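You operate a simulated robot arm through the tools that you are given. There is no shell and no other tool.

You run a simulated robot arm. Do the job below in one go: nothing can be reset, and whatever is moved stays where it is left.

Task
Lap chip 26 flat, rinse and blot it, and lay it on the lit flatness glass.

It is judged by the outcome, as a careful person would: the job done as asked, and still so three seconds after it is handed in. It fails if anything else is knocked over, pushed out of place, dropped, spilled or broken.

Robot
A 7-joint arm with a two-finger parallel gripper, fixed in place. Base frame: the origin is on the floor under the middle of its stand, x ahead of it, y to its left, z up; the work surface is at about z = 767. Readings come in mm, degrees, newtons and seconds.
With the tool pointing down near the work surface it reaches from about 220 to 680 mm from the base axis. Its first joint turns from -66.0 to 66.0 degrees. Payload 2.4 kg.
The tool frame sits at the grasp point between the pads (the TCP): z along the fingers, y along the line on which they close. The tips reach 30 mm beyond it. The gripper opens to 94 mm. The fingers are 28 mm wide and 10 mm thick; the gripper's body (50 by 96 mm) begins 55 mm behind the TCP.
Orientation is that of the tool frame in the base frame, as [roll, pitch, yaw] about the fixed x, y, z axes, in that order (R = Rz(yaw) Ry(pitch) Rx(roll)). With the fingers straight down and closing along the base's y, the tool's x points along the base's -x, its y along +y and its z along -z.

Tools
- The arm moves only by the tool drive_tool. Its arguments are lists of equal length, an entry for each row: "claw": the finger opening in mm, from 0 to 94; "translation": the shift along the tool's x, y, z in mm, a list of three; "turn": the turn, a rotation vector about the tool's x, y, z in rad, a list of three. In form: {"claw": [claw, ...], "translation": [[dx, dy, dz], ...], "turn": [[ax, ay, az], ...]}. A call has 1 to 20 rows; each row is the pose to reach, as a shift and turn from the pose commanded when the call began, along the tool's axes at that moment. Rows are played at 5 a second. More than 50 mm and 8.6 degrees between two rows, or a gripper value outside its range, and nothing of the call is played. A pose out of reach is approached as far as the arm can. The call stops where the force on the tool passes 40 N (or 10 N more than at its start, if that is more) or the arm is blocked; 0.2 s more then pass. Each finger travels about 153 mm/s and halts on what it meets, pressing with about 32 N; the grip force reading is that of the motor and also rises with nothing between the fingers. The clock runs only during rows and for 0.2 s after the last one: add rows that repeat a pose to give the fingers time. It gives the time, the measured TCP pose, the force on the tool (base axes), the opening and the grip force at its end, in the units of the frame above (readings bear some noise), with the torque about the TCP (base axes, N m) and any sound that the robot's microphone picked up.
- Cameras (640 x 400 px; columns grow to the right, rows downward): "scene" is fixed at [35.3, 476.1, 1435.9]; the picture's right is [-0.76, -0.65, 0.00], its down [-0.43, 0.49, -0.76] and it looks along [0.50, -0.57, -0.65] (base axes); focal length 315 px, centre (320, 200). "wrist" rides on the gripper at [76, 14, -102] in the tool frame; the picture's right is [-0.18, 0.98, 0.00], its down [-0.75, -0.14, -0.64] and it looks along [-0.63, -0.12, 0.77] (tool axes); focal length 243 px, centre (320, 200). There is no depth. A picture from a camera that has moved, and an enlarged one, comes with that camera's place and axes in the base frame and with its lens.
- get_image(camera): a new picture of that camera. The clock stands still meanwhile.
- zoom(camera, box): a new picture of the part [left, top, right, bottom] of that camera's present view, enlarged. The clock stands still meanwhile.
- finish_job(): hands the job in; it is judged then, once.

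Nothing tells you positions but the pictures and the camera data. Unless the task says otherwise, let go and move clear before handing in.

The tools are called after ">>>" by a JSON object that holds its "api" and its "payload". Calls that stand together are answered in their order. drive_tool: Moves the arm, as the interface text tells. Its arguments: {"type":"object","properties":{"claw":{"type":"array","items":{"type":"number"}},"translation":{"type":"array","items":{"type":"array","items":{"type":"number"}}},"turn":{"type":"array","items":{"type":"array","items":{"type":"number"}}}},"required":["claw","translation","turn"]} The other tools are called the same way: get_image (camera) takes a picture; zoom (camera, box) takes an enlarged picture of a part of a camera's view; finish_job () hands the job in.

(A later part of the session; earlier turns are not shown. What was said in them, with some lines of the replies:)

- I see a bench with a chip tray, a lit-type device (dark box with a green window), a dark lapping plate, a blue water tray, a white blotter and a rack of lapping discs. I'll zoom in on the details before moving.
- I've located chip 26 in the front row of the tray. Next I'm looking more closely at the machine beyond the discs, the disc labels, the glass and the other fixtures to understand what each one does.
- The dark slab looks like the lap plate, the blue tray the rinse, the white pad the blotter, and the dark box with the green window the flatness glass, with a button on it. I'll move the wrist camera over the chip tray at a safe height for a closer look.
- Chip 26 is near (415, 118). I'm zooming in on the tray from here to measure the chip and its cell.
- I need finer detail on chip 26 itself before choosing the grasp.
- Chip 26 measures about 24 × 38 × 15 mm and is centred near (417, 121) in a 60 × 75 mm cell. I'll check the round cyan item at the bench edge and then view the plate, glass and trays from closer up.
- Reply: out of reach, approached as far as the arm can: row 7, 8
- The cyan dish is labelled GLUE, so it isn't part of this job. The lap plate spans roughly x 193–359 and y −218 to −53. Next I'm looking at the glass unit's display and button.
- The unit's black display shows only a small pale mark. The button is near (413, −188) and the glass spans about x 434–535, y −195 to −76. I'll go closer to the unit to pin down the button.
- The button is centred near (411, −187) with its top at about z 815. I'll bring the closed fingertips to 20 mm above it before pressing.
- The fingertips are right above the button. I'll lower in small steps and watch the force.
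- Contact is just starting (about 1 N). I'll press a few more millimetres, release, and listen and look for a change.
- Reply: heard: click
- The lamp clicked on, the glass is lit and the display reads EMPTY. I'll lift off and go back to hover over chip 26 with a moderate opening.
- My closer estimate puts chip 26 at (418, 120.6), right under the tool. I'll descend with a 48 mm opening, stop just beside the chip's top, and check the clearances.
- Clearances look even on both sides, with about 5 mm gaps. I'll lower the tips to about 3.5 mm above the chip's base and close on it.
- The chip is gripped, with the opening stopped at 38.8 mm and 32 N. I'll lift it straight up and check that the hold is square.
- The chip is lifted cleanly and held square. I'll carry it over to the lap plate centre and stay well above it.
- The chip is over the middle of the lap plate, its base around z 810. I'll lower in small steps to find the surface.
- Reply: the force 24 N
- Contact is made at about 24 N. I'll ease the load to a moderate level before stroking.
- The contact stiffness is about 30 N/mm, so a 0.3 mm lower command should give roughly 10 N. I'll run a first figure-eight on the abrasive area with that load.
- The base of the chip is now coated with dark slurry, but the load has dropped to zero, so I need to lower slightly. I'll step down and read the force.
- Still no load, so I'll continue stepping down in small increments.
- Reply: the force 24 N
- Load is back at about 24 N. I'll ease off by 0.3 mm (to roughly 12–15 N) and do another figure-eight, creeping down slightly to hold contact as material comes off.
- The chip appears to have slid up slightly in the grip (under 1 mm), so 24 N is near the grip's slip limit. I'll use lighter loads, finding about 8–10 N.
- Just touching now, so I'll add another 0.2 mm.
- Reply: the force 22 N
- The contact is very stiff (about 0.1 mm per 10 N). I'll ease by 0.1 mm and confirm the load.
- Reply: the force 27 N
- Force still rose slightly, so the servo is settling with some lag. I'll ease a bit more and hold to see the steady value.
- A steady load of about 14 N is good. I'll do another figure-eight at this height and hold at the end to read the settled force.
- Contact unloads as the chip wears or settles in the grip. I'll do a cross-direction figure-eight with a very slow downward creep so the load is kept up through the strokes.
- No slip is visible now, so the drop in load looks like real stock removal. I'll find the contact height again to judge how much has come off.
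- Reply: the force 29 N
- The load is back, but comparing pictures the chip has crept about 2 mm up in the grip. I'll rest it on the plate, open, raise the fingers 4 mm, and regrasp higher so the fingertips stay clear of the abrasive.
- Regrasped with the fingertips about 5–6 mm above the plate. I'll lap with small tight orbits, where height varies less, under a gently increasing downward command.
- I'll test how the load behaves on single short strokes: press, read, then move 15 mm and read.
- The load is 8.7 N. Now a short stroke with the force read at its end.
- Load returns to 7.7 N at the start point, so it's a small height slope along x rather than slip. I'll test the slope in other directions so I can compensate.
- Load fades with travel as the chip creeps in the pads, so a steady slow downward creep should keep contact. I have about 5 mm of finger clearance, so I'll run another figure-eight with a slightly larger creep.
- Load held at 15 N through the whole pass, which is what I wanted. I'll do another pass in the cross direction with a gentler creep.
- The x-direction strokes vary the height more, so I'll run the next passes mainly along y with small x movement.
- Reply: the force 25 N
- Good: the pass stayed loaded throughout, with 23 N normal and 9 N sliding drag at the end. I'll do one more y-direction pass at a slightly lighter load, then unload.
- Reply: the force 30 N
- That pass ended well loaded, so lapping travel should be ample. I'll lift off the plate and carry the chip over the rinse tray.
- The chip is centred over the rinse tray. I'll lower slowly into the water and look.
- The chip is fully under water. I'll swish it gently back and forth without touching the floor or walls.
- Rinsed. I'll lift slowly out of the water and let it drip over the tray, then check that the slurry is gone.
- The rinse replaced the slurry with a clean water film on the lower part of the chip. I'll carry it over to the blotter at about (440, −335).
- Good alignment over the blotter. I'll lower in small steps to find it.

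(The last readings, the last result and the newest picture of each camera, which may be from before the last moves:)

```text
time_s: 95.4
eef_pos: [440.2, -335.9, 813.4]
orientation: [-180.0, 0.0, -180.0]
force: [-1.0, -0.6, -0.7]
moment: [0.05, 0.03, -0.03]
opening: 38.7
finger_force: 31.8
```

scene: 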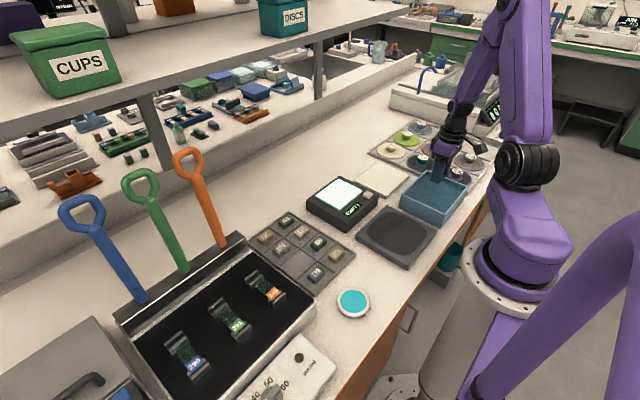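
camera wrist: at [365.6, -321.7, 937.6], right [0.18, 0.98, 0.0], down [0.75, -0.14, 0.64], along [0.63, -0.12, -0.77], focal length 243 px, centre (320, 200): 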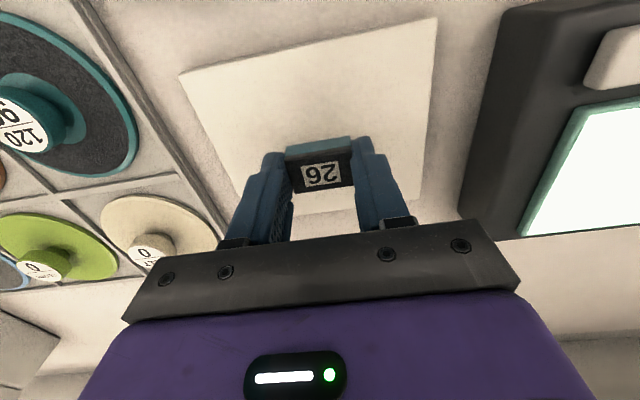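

>>> {"api": "drive_tool", "payload": {"claw": [20, 20, 20, 20], "translation": [[0, 0, 0.6], [0, 0, 1.2], [0, 0, 1.5], [0, 0, 1.5]], "turn": [[0, 0, 0], [0, 0, 0], [0, 0, 0], [0, 0, 0]]}}

>>> {"api": "zoom", "payload": {"camera": "wrist", "box": [260, 110, 380, 200]}}

```text
time_s: 96.4
eef_pos: [441.8, -335.1, 813.3]
orientation: [180.0, 0.0, -180.0]
force: [-2.9, 2.9, 8.4]
moment: [0.07, 0.07, 0.05]
opening: 38.8
finger_force: 31.4
```

```text
4.44 times, centred on (320, 155) of wrist
camera zoom: at [365.1, -321.5, 914.9], right [0.18, 0.98, 0.0], down [0.75, -0.14, 0.64], along [0.63, -0.12, -0.77], focal length 1078 px, centre (320, 400)
```

zoom: 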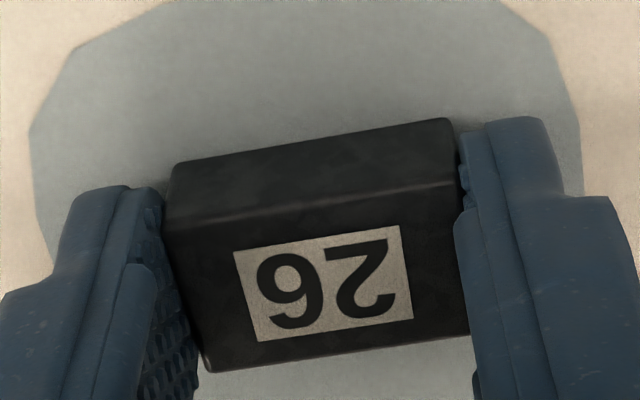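

The blotter is soaking up the water (a wet mark spread and the chip's film is gone). I'll hold it there a moment and then lift to inspect.

>>> {"api": "drive_tool", "payload": {"claw": [20, 20, 20, 20, 20, 20, 20, 20, 20, 20, 20, 20, 20, 20, 20], "translation": [[0, 0, 0], [0, 0, 0], [0, 0, 0], [0, 0, 0], [0, 0, 0], [0, 0, 0], [0, 0, 0], [0, 0, 0], [0, 0, 0], [0, 0, 0], [0, 0, -1], [0, 0, -6], [0, 0, -15], [0, 0, -25], [0, 0, -25]], "turn": [[0, 0, 0], [0, 0, 0], [0, 0, 0], [0, 0, 0], [0, 0, 0], [0, 0, 0], [0, 0, 0], [0, 0, 0], [0, 0, 0], [0, 0, 0], [0, 0, 0], [0, 0, 0], [0, 0, 0], [0, 0, 0], [0, 0, 0]]}}

>>> {"api": "get_image", "payload": {"camera": "wrist"}}

>>> {"api": "zoom", "payload": {"camera": "wrist", "box": [260, 110, 380, 200]}}

>>> {"api": "zoom", "payload": {"camera": "scene", "box": [350, 140, 430, 200]}}

```text
time_s: 99.6
eef_pos: [440.9, -335.0, 839.5]
orientation: [-180.0, 0.1, -180.0]
force: [-0.2, 0.6, -0.3]
moment: [0.01, -0.02, 0.01]
opening: 38.8
finger_force: 31.9
```

```text
taken
camera wrist: at [365.5, -321.3, 941.0], right [0.18, 0.98, 0.0], down [0.75, -0.14, 0.64], along [0.63, -0.12, -0.77], focal length 243 px, centre (320, 200)
```

wrist: 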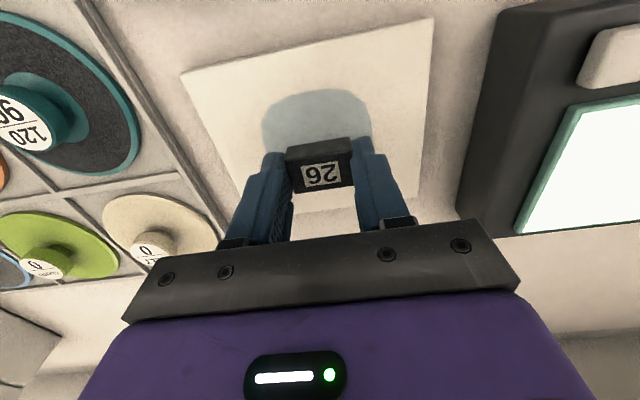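

```text
4.44 times, centred on (320, 155) of wrist
camera zoom: at [365.5, -321.3, 941.0], right [0.18, 0.98, 0.0], down [0.75, -0.14, 0.64], along [0.63, -0.12, -0.77], focal length 1078 px, centre (320, 400)
```

zoom: 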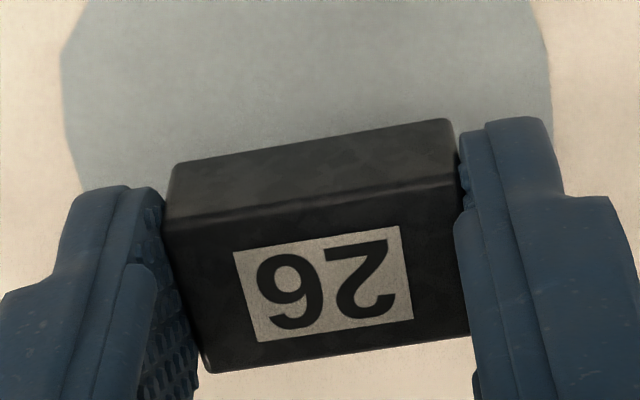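

```text
6.67 times, centred on (390, 170) of scene
camera zoom: at [35.3, 476.1, 1435.9], right [-0.76, -0.65, 0.0], down [-0.43, 0.49, -0.76], along [0.5, -0.57, -0.65], focal length 2098 px, centre (-147, 400)
```

zoom: 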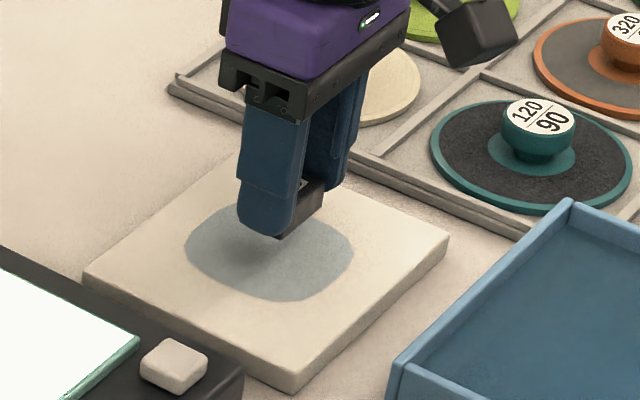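

The chip looks clean and dry. I'll lift, cross to the lit glass and hover over its centre at (485, −135).

>>> {"api": "drive_tool", "payload": {"claw": [20, 20, 20, 20, 20, 20, 20, 20, 20, 20], "translation": [[0, 0, -25], [0, 0, -48], [-6, 28, -50], [-14, 64, -50], [-22, 100, -50], [-30, 136, -50], [-38, 170, -50], [-44, 200, -50], [-44, 200, -35], [-44, 200, -35]], "turn": [[0, 0, 0], [0, 0, 0], [0, 0, 0], [0, 0, 0], [0, 0, 0], [0, 0, 0], [0, 0, 0], [0, 0, 0], [0, 0, 0], [0, 0, 0]]}}

>>> {"api": "get_image", "payload": {"camera": "wrist"}}

>>> {"api": "zoom", "payload": {"camera": "scene", "box": [290, 150, 400, 230]}}

```text
time_s: 101.8
eef_pos: [485.6, -134.6, 871.6]
orientation: [-180.0, 0.0, -180.0]
force: [0.3, 0.9, -0.3]
moment: [-0.01, 0.0, 0.01]
opening: 39.1
finger_force: 32.1
```

```text
taken
camera wrist: at [409.4, -121.5, 974.3], right [0.18, 0.98, 0.0], down [0.75, -0.14, 0.64], along [0.63, -0.12, -0.77], focal length 243 px, centre (320, 200)
```

wrist: 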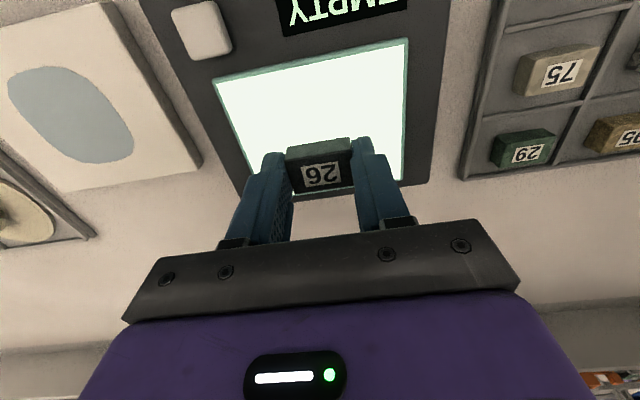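

```text
5.00 times, centred on (345, 190) of scene
camera zoom: at [35.3, 476.1, 1435.9], right [-0.76, -0.65, 0.0], down [-0.43, 0.49, -0.76], along [0.5, -0.57, -0.65], focal length 1573 px, centre (195, 250)
```

zoom: 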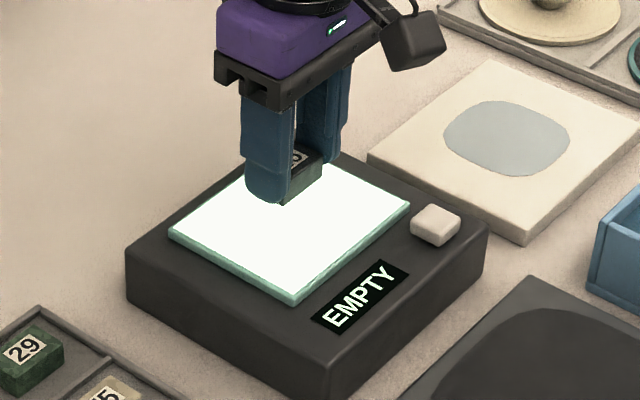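

The chip is right over the lit glass. I'll lower gently and find contact with very small steps.

>>> {"api": "drive_tool", "payload": {"claw": [20, 20, 20, 20, 20, 20, 20], "translation": [[0, 0, 8], [0, 0, 15], [0, 0, 20], [0, 0, 23], [0, 0, 25], [0, 0, 26], [0, 0, 26]], "turn": [[0, 0, 0], [0, 0, 0], [0, 0, 0], [0, 0, 0], [0, 0, 0], [0, 0, 0], [0, 0, 0]]}}

>>> {"api": "zoom", "payload": {"camera": "scene", "box": [320, 160, 380, 210]}}

```text
time_s: 103.4
eef_pos: [485.9, -135.6, 848.2]
orientation: [180.0, 0.2, -180.0]
force: [-3.7, 2.9, 28.4]
moment: [0.11, 0.02, -0.01]
opening: 39.1
finger_force: 32.0
```

```text
8.00 times, centred on (350, 185) of scene
camera zoom: at [34.7, 476.3, 1435.9], right [-0.76, -0.65, 0.0], down [-0.43, 0.49, -0.76], along [0.5, -0.57, -0.65], focal length 2517 px, centre (80, 320)
```

zoom: 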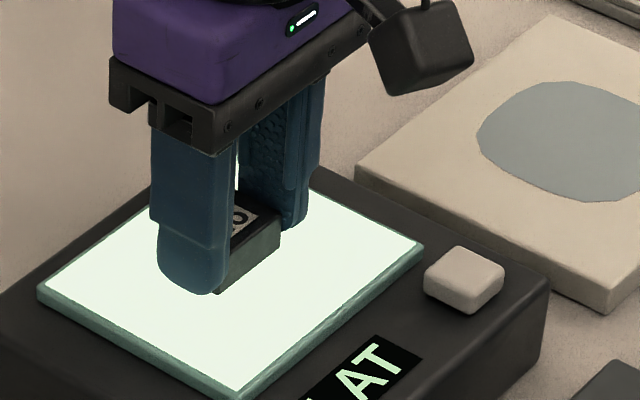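

Contact is made, slightly higher than expected. I'll ease off the pressure right away and read the display.

>>> {"api": "drive_tool", "payload": {"claw": [20, 20, 20], "translation": [[0, 0, -0.25], [0, 0, -0.4], [0, 0, -0.4]], "turn": [[0, 0, 0], [0, 0, 0], [0, 0, 0]]}}

>>> {"api": "zoom", "payload": {"camera": "scene", "box": [310, 160, 390, 220]}}

>>> {"api": "zoom", "payload": {"camera": "wrist", "box": [240, 90, 400, 200]}}

```text
time_s: 104.2
eef_pos: [485.5, -135.3, 847.0]
orientation: [-180.0, 0.2, 179.9]
force: [1.4, -1.3, 26.5]
moment: [-0.04, -0.1, -0.01]
opening: 38.7
finger_force: 31.9
```

```text
6.67 times, centred on (350, 190) of scene
camera zoom: at [34.9, 476.2, 1435.9], right [-0.76, -0.65, 0.0], down [-0.43, 0.49, -0.76], along [0.5, -0.57, -0.65], focal length 2098 px, centre (120, 267)
```

zoom: 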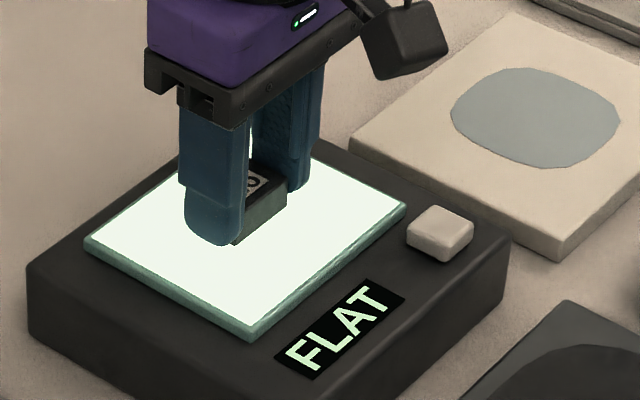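

```text
3.64 times, centred on (320, 145) of wrist
camera zoom: at [409.6, -121.7, 949.5], right [0.19, 0.98, 0.0], down [0.75, -0.14, 0.64], along [0.63, -0.12, -0.76], focal length 882 px, centre (320, 400)
```

zoom: 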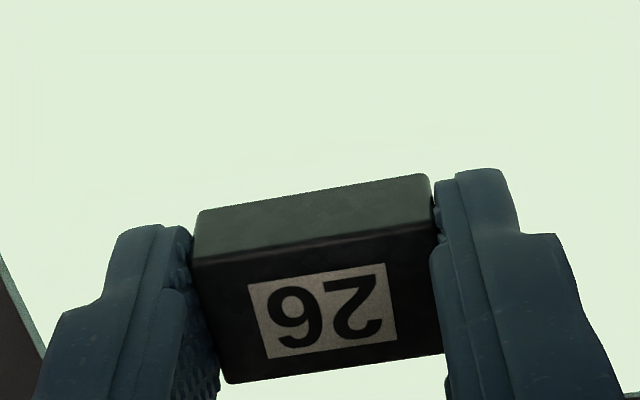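

The display reads FLAT. Now I'll relieve the remaining pressure in small steps before opening the fingers.

>>> {"api": "drive_tool", "payload": {"claw": [20, 20, 20, 20], "translation": [[0, 0, -0.2], [0, 0, -0.4], [0, 0, -0.4], [0, 0, -0.4]], "turn": [[0, 0, 0], [0, 0, 0], [0, 0, 0], [0, 0, 0]]}}

```text
time_s: 105.2
eef_pos: [486.2, -135.8, 847.9]
orientation: [179.9, 0.1, -180.0]
force: [6.2, 1.6, 22.4]
moment: [0.0, -0.3, -0.01]
opening: 39.3
finger_force: 32.0
```

>>> {"api": "drive_tool", "payload": {"claw": [20, 20, 20, 20], "translation": [[0, 0, -0.2], [0, 0, -0.4], [0, 0, -0.4], [0, 0, -0.4]], "turn": [[0, 0, 0], [0, 0, 0], [0, 0, 0], [0, 0, 0]]}}

```text
time_s: 106.2
eef_pos: [484.2, -135.1, 847.5]
orientation: [-179.9, -0.1, 179.9]
force: [3.0, -1.1, 7.5]
moment: [-0.07, -0.2, -0.02]
opening: 38.6
finger_force: 32.0
```

Down to 7.5 N. I'll take off a touch more and then open the fingers gently in place.

>>> {"api": "drive_tool", "payload": {"claw": [20, 20, 38, 40, 42, 44, 47, 50, 50, 50], "translation": [[0, 0, -0.15], [0, 0, -0.15], [0, 0, -0.15], [0, 0, -0.15], [0, 0, -0.15], [0, 0, -0.15], [0, 0, -0.15], [0, 0, -0.15], [0, 0, -0.15], [0, 0, -0.15]], "turn": [[0, 0, 0], [0, 0, 0], [0, 0, 0], [0, 0, 0], [0, 0, 0], [0, 0, 0], [0, 0, 0], [0, 0, 0], [0, 0, 0], [0, 0, 0]]}}

>>> {"api": "zoom", "payload": {"camera": "wrist", "box": [240, 90, 400, 200]}}

>>> {"api": "zoom", "payload": {"camera": "scene", "box": [310, 160, 390, 220]}}

```text
time_s: 108.4
eef_pos: [485.4, -134.8, 848.8]
orientation: [-180.0, 0.1, 179.9]
force: [1.3, 0.2, 0.5]
moment: [-0.02, -0.01, -0.01]
opening: 50.1
finger_force: 0.0
```

```text
3.64 times, centred on (320, 145) of wrist
camera zoom: at [409.6, -121.7, 949.8], right [0.18, 0.98, 0.0], down [0.75, -0.14, 0.64], along [0.63, -0.12, -0.77], focal length 882 px, centre (320, 400)
```

zoom: 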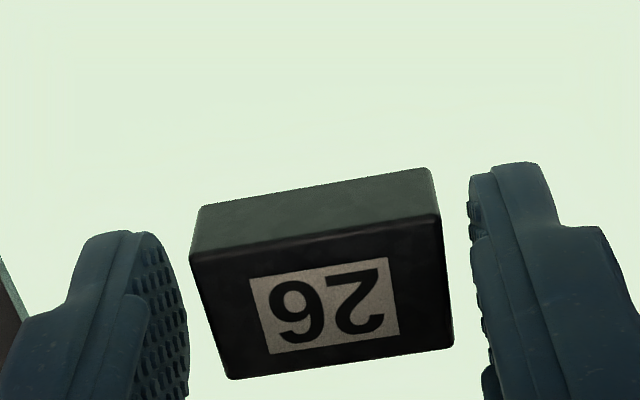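

```text
6.67 times, centred on (350, 190) of scene
camera zoom: at [35.3, 476.1, 1435.9], right [-0.76, -0.65, 0.0], down [-0.43, 0.49, -0.76], along [0.5, -0.57, -0.65], focal length 2098 px, centre (120, 267)
```

zoom: 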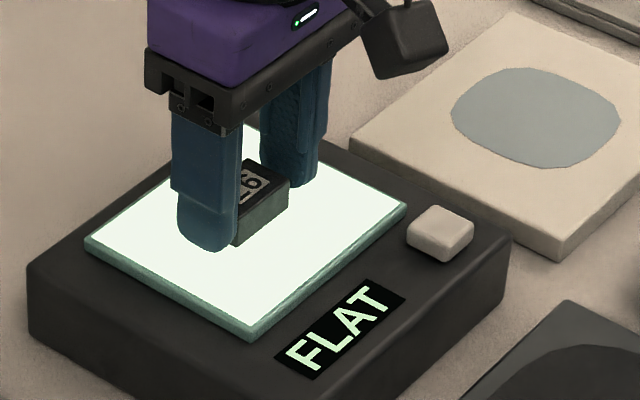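

The chip rests free on the glass and the display still reads FLAT. I'll rise straight up and clear away, then check the whole scene.

>>> {"api": "drive_tool", "payload": {"claw": [50, 50, 50, 50, 50, 50, 50, 50, 50, 50, 50, 50, 50], "translation": [[0, 0, -5], [0, 0, -15], [0, 0, -35], [0, 0, -65], [0, 0, -100], [0, 0, -130], [30, 0, -135], [65, 0, -140], [100, 0, -145], [130, 0, -150], [130, 0, -150], [130, 0, -150], [130, 0, -150]], "turn": [[0, 0, 0], [0, 0, 0], [0, 0, 0], [0, 0, 0], [0, 0, 0], [0, 0, 0], [0, 0, 0], [0, 0, 0], [0, 0, 0], [0, 0, 0], [0, 0, 0], [0, 0, 0], [0, 0, 0]]}}

>>> {"api": "get_image", "payload": {"camera": "scene"}}

>>> {"api": "get_image", "payload": {"camera": "wrist"}}

>>> {"api": "zoom", "payload": {"camera": "scene", "box": [300, 160, 400, 230]}}

>>> {"api": "zoom", "payload": {"camera": "scene", "box": [230, 130, 480, 300]}}

```text
time_s: 111.2
eef_pos: [354.1, -138.1, 998.6]
orientation: [179.9, 0.0, -180.0]
force: [0.4, -0.4, 0.3]
moment: [0.01, -0.02, 0.0]
opening: 50.0
finger_force: 0.0
```

```text
taken
```

scene: 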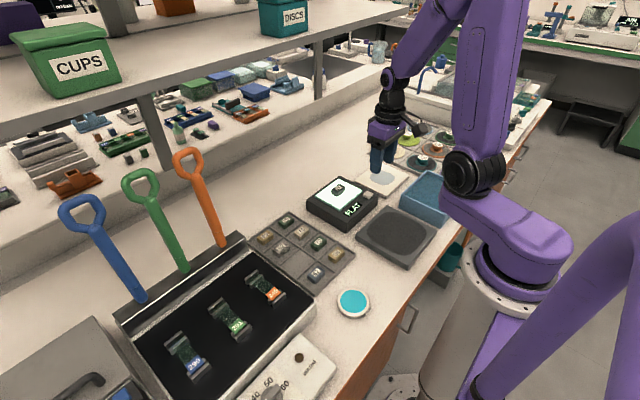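

```text
taken
camera wrist: at [278.6, -122.3, 1100.5], right [0.18, 0.98, 0.0], down [0.75, -0.14, 0.64], along [0.63, -0.12, -0.77], focal length 243 px, centre (320, 200)
```

wrist: 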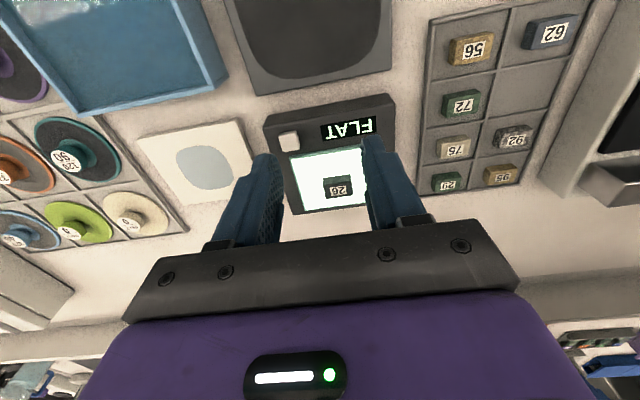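

```text
5.71 times, centred on (350, 195) of scene
camera zoom: at [35.3, 476.1, 1435.9], right [-0.76, -0.65, 0.0], down [-0.43, 0.49, -0.76], along [0.5, -0.57, -0.65], focal length 1798 px, centre (149, 229)
```

zoom: 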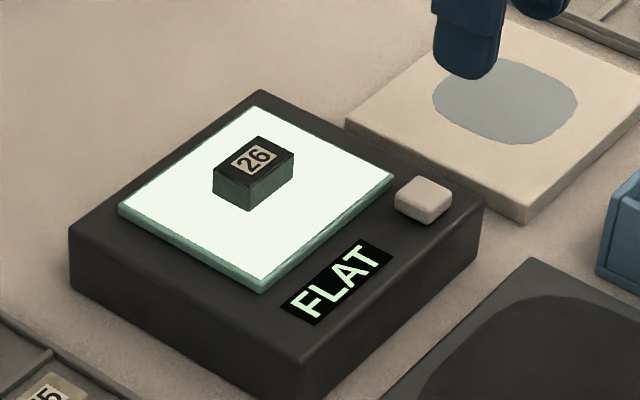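

```text
2.35 times, centred on (355, 215) of scene
camera zoom: at [35.3, 476.1, 1435.9], right [-0.76, -0.65, 0.0], down [-0.43, 0.49, -0.76], along [0.5, -0.57, -0.65], focal length 740 px, centre (238, 165)
```

zoom: 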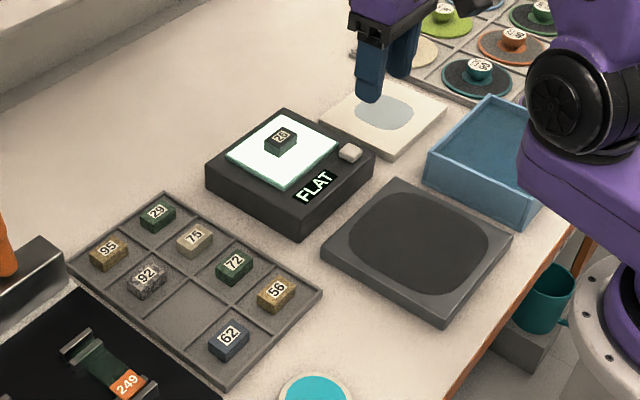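

Chip 26 lies flat in the middle of the lit glass and the display reads FLAT. Everything else is where it was, and the arm is clear with its gripper open, so I'm handing the job in.

>>> {"api": "finish_job", "payload": {}}

```text
The job is handed in.
```

Chip 26 is lapped, rinsed and blotted. It is lying on the lit flatness glass, and the display reads FLAT.

- **Lapping:** I worked the chip over the abrasive plate in repeated strokes, mostly under about 10–25 N. It crept up in the fingers during the early passes, so I set it down on the plate once and regrasped it.
- **Rinse and blot:** I swished the chip fully under water, then pressed it on the white pad until no water film showed. The pad now has a wet mark.
- **Glass:** The lamp was off at the start, so I pressed its button once to light it. I pressed a little harder than intended when setting the chip down (about 28 N) and eased off before letting go.

The other chips, the plate and the trays look undisturbed in the final pictures. The arm is clear with its gripper open.
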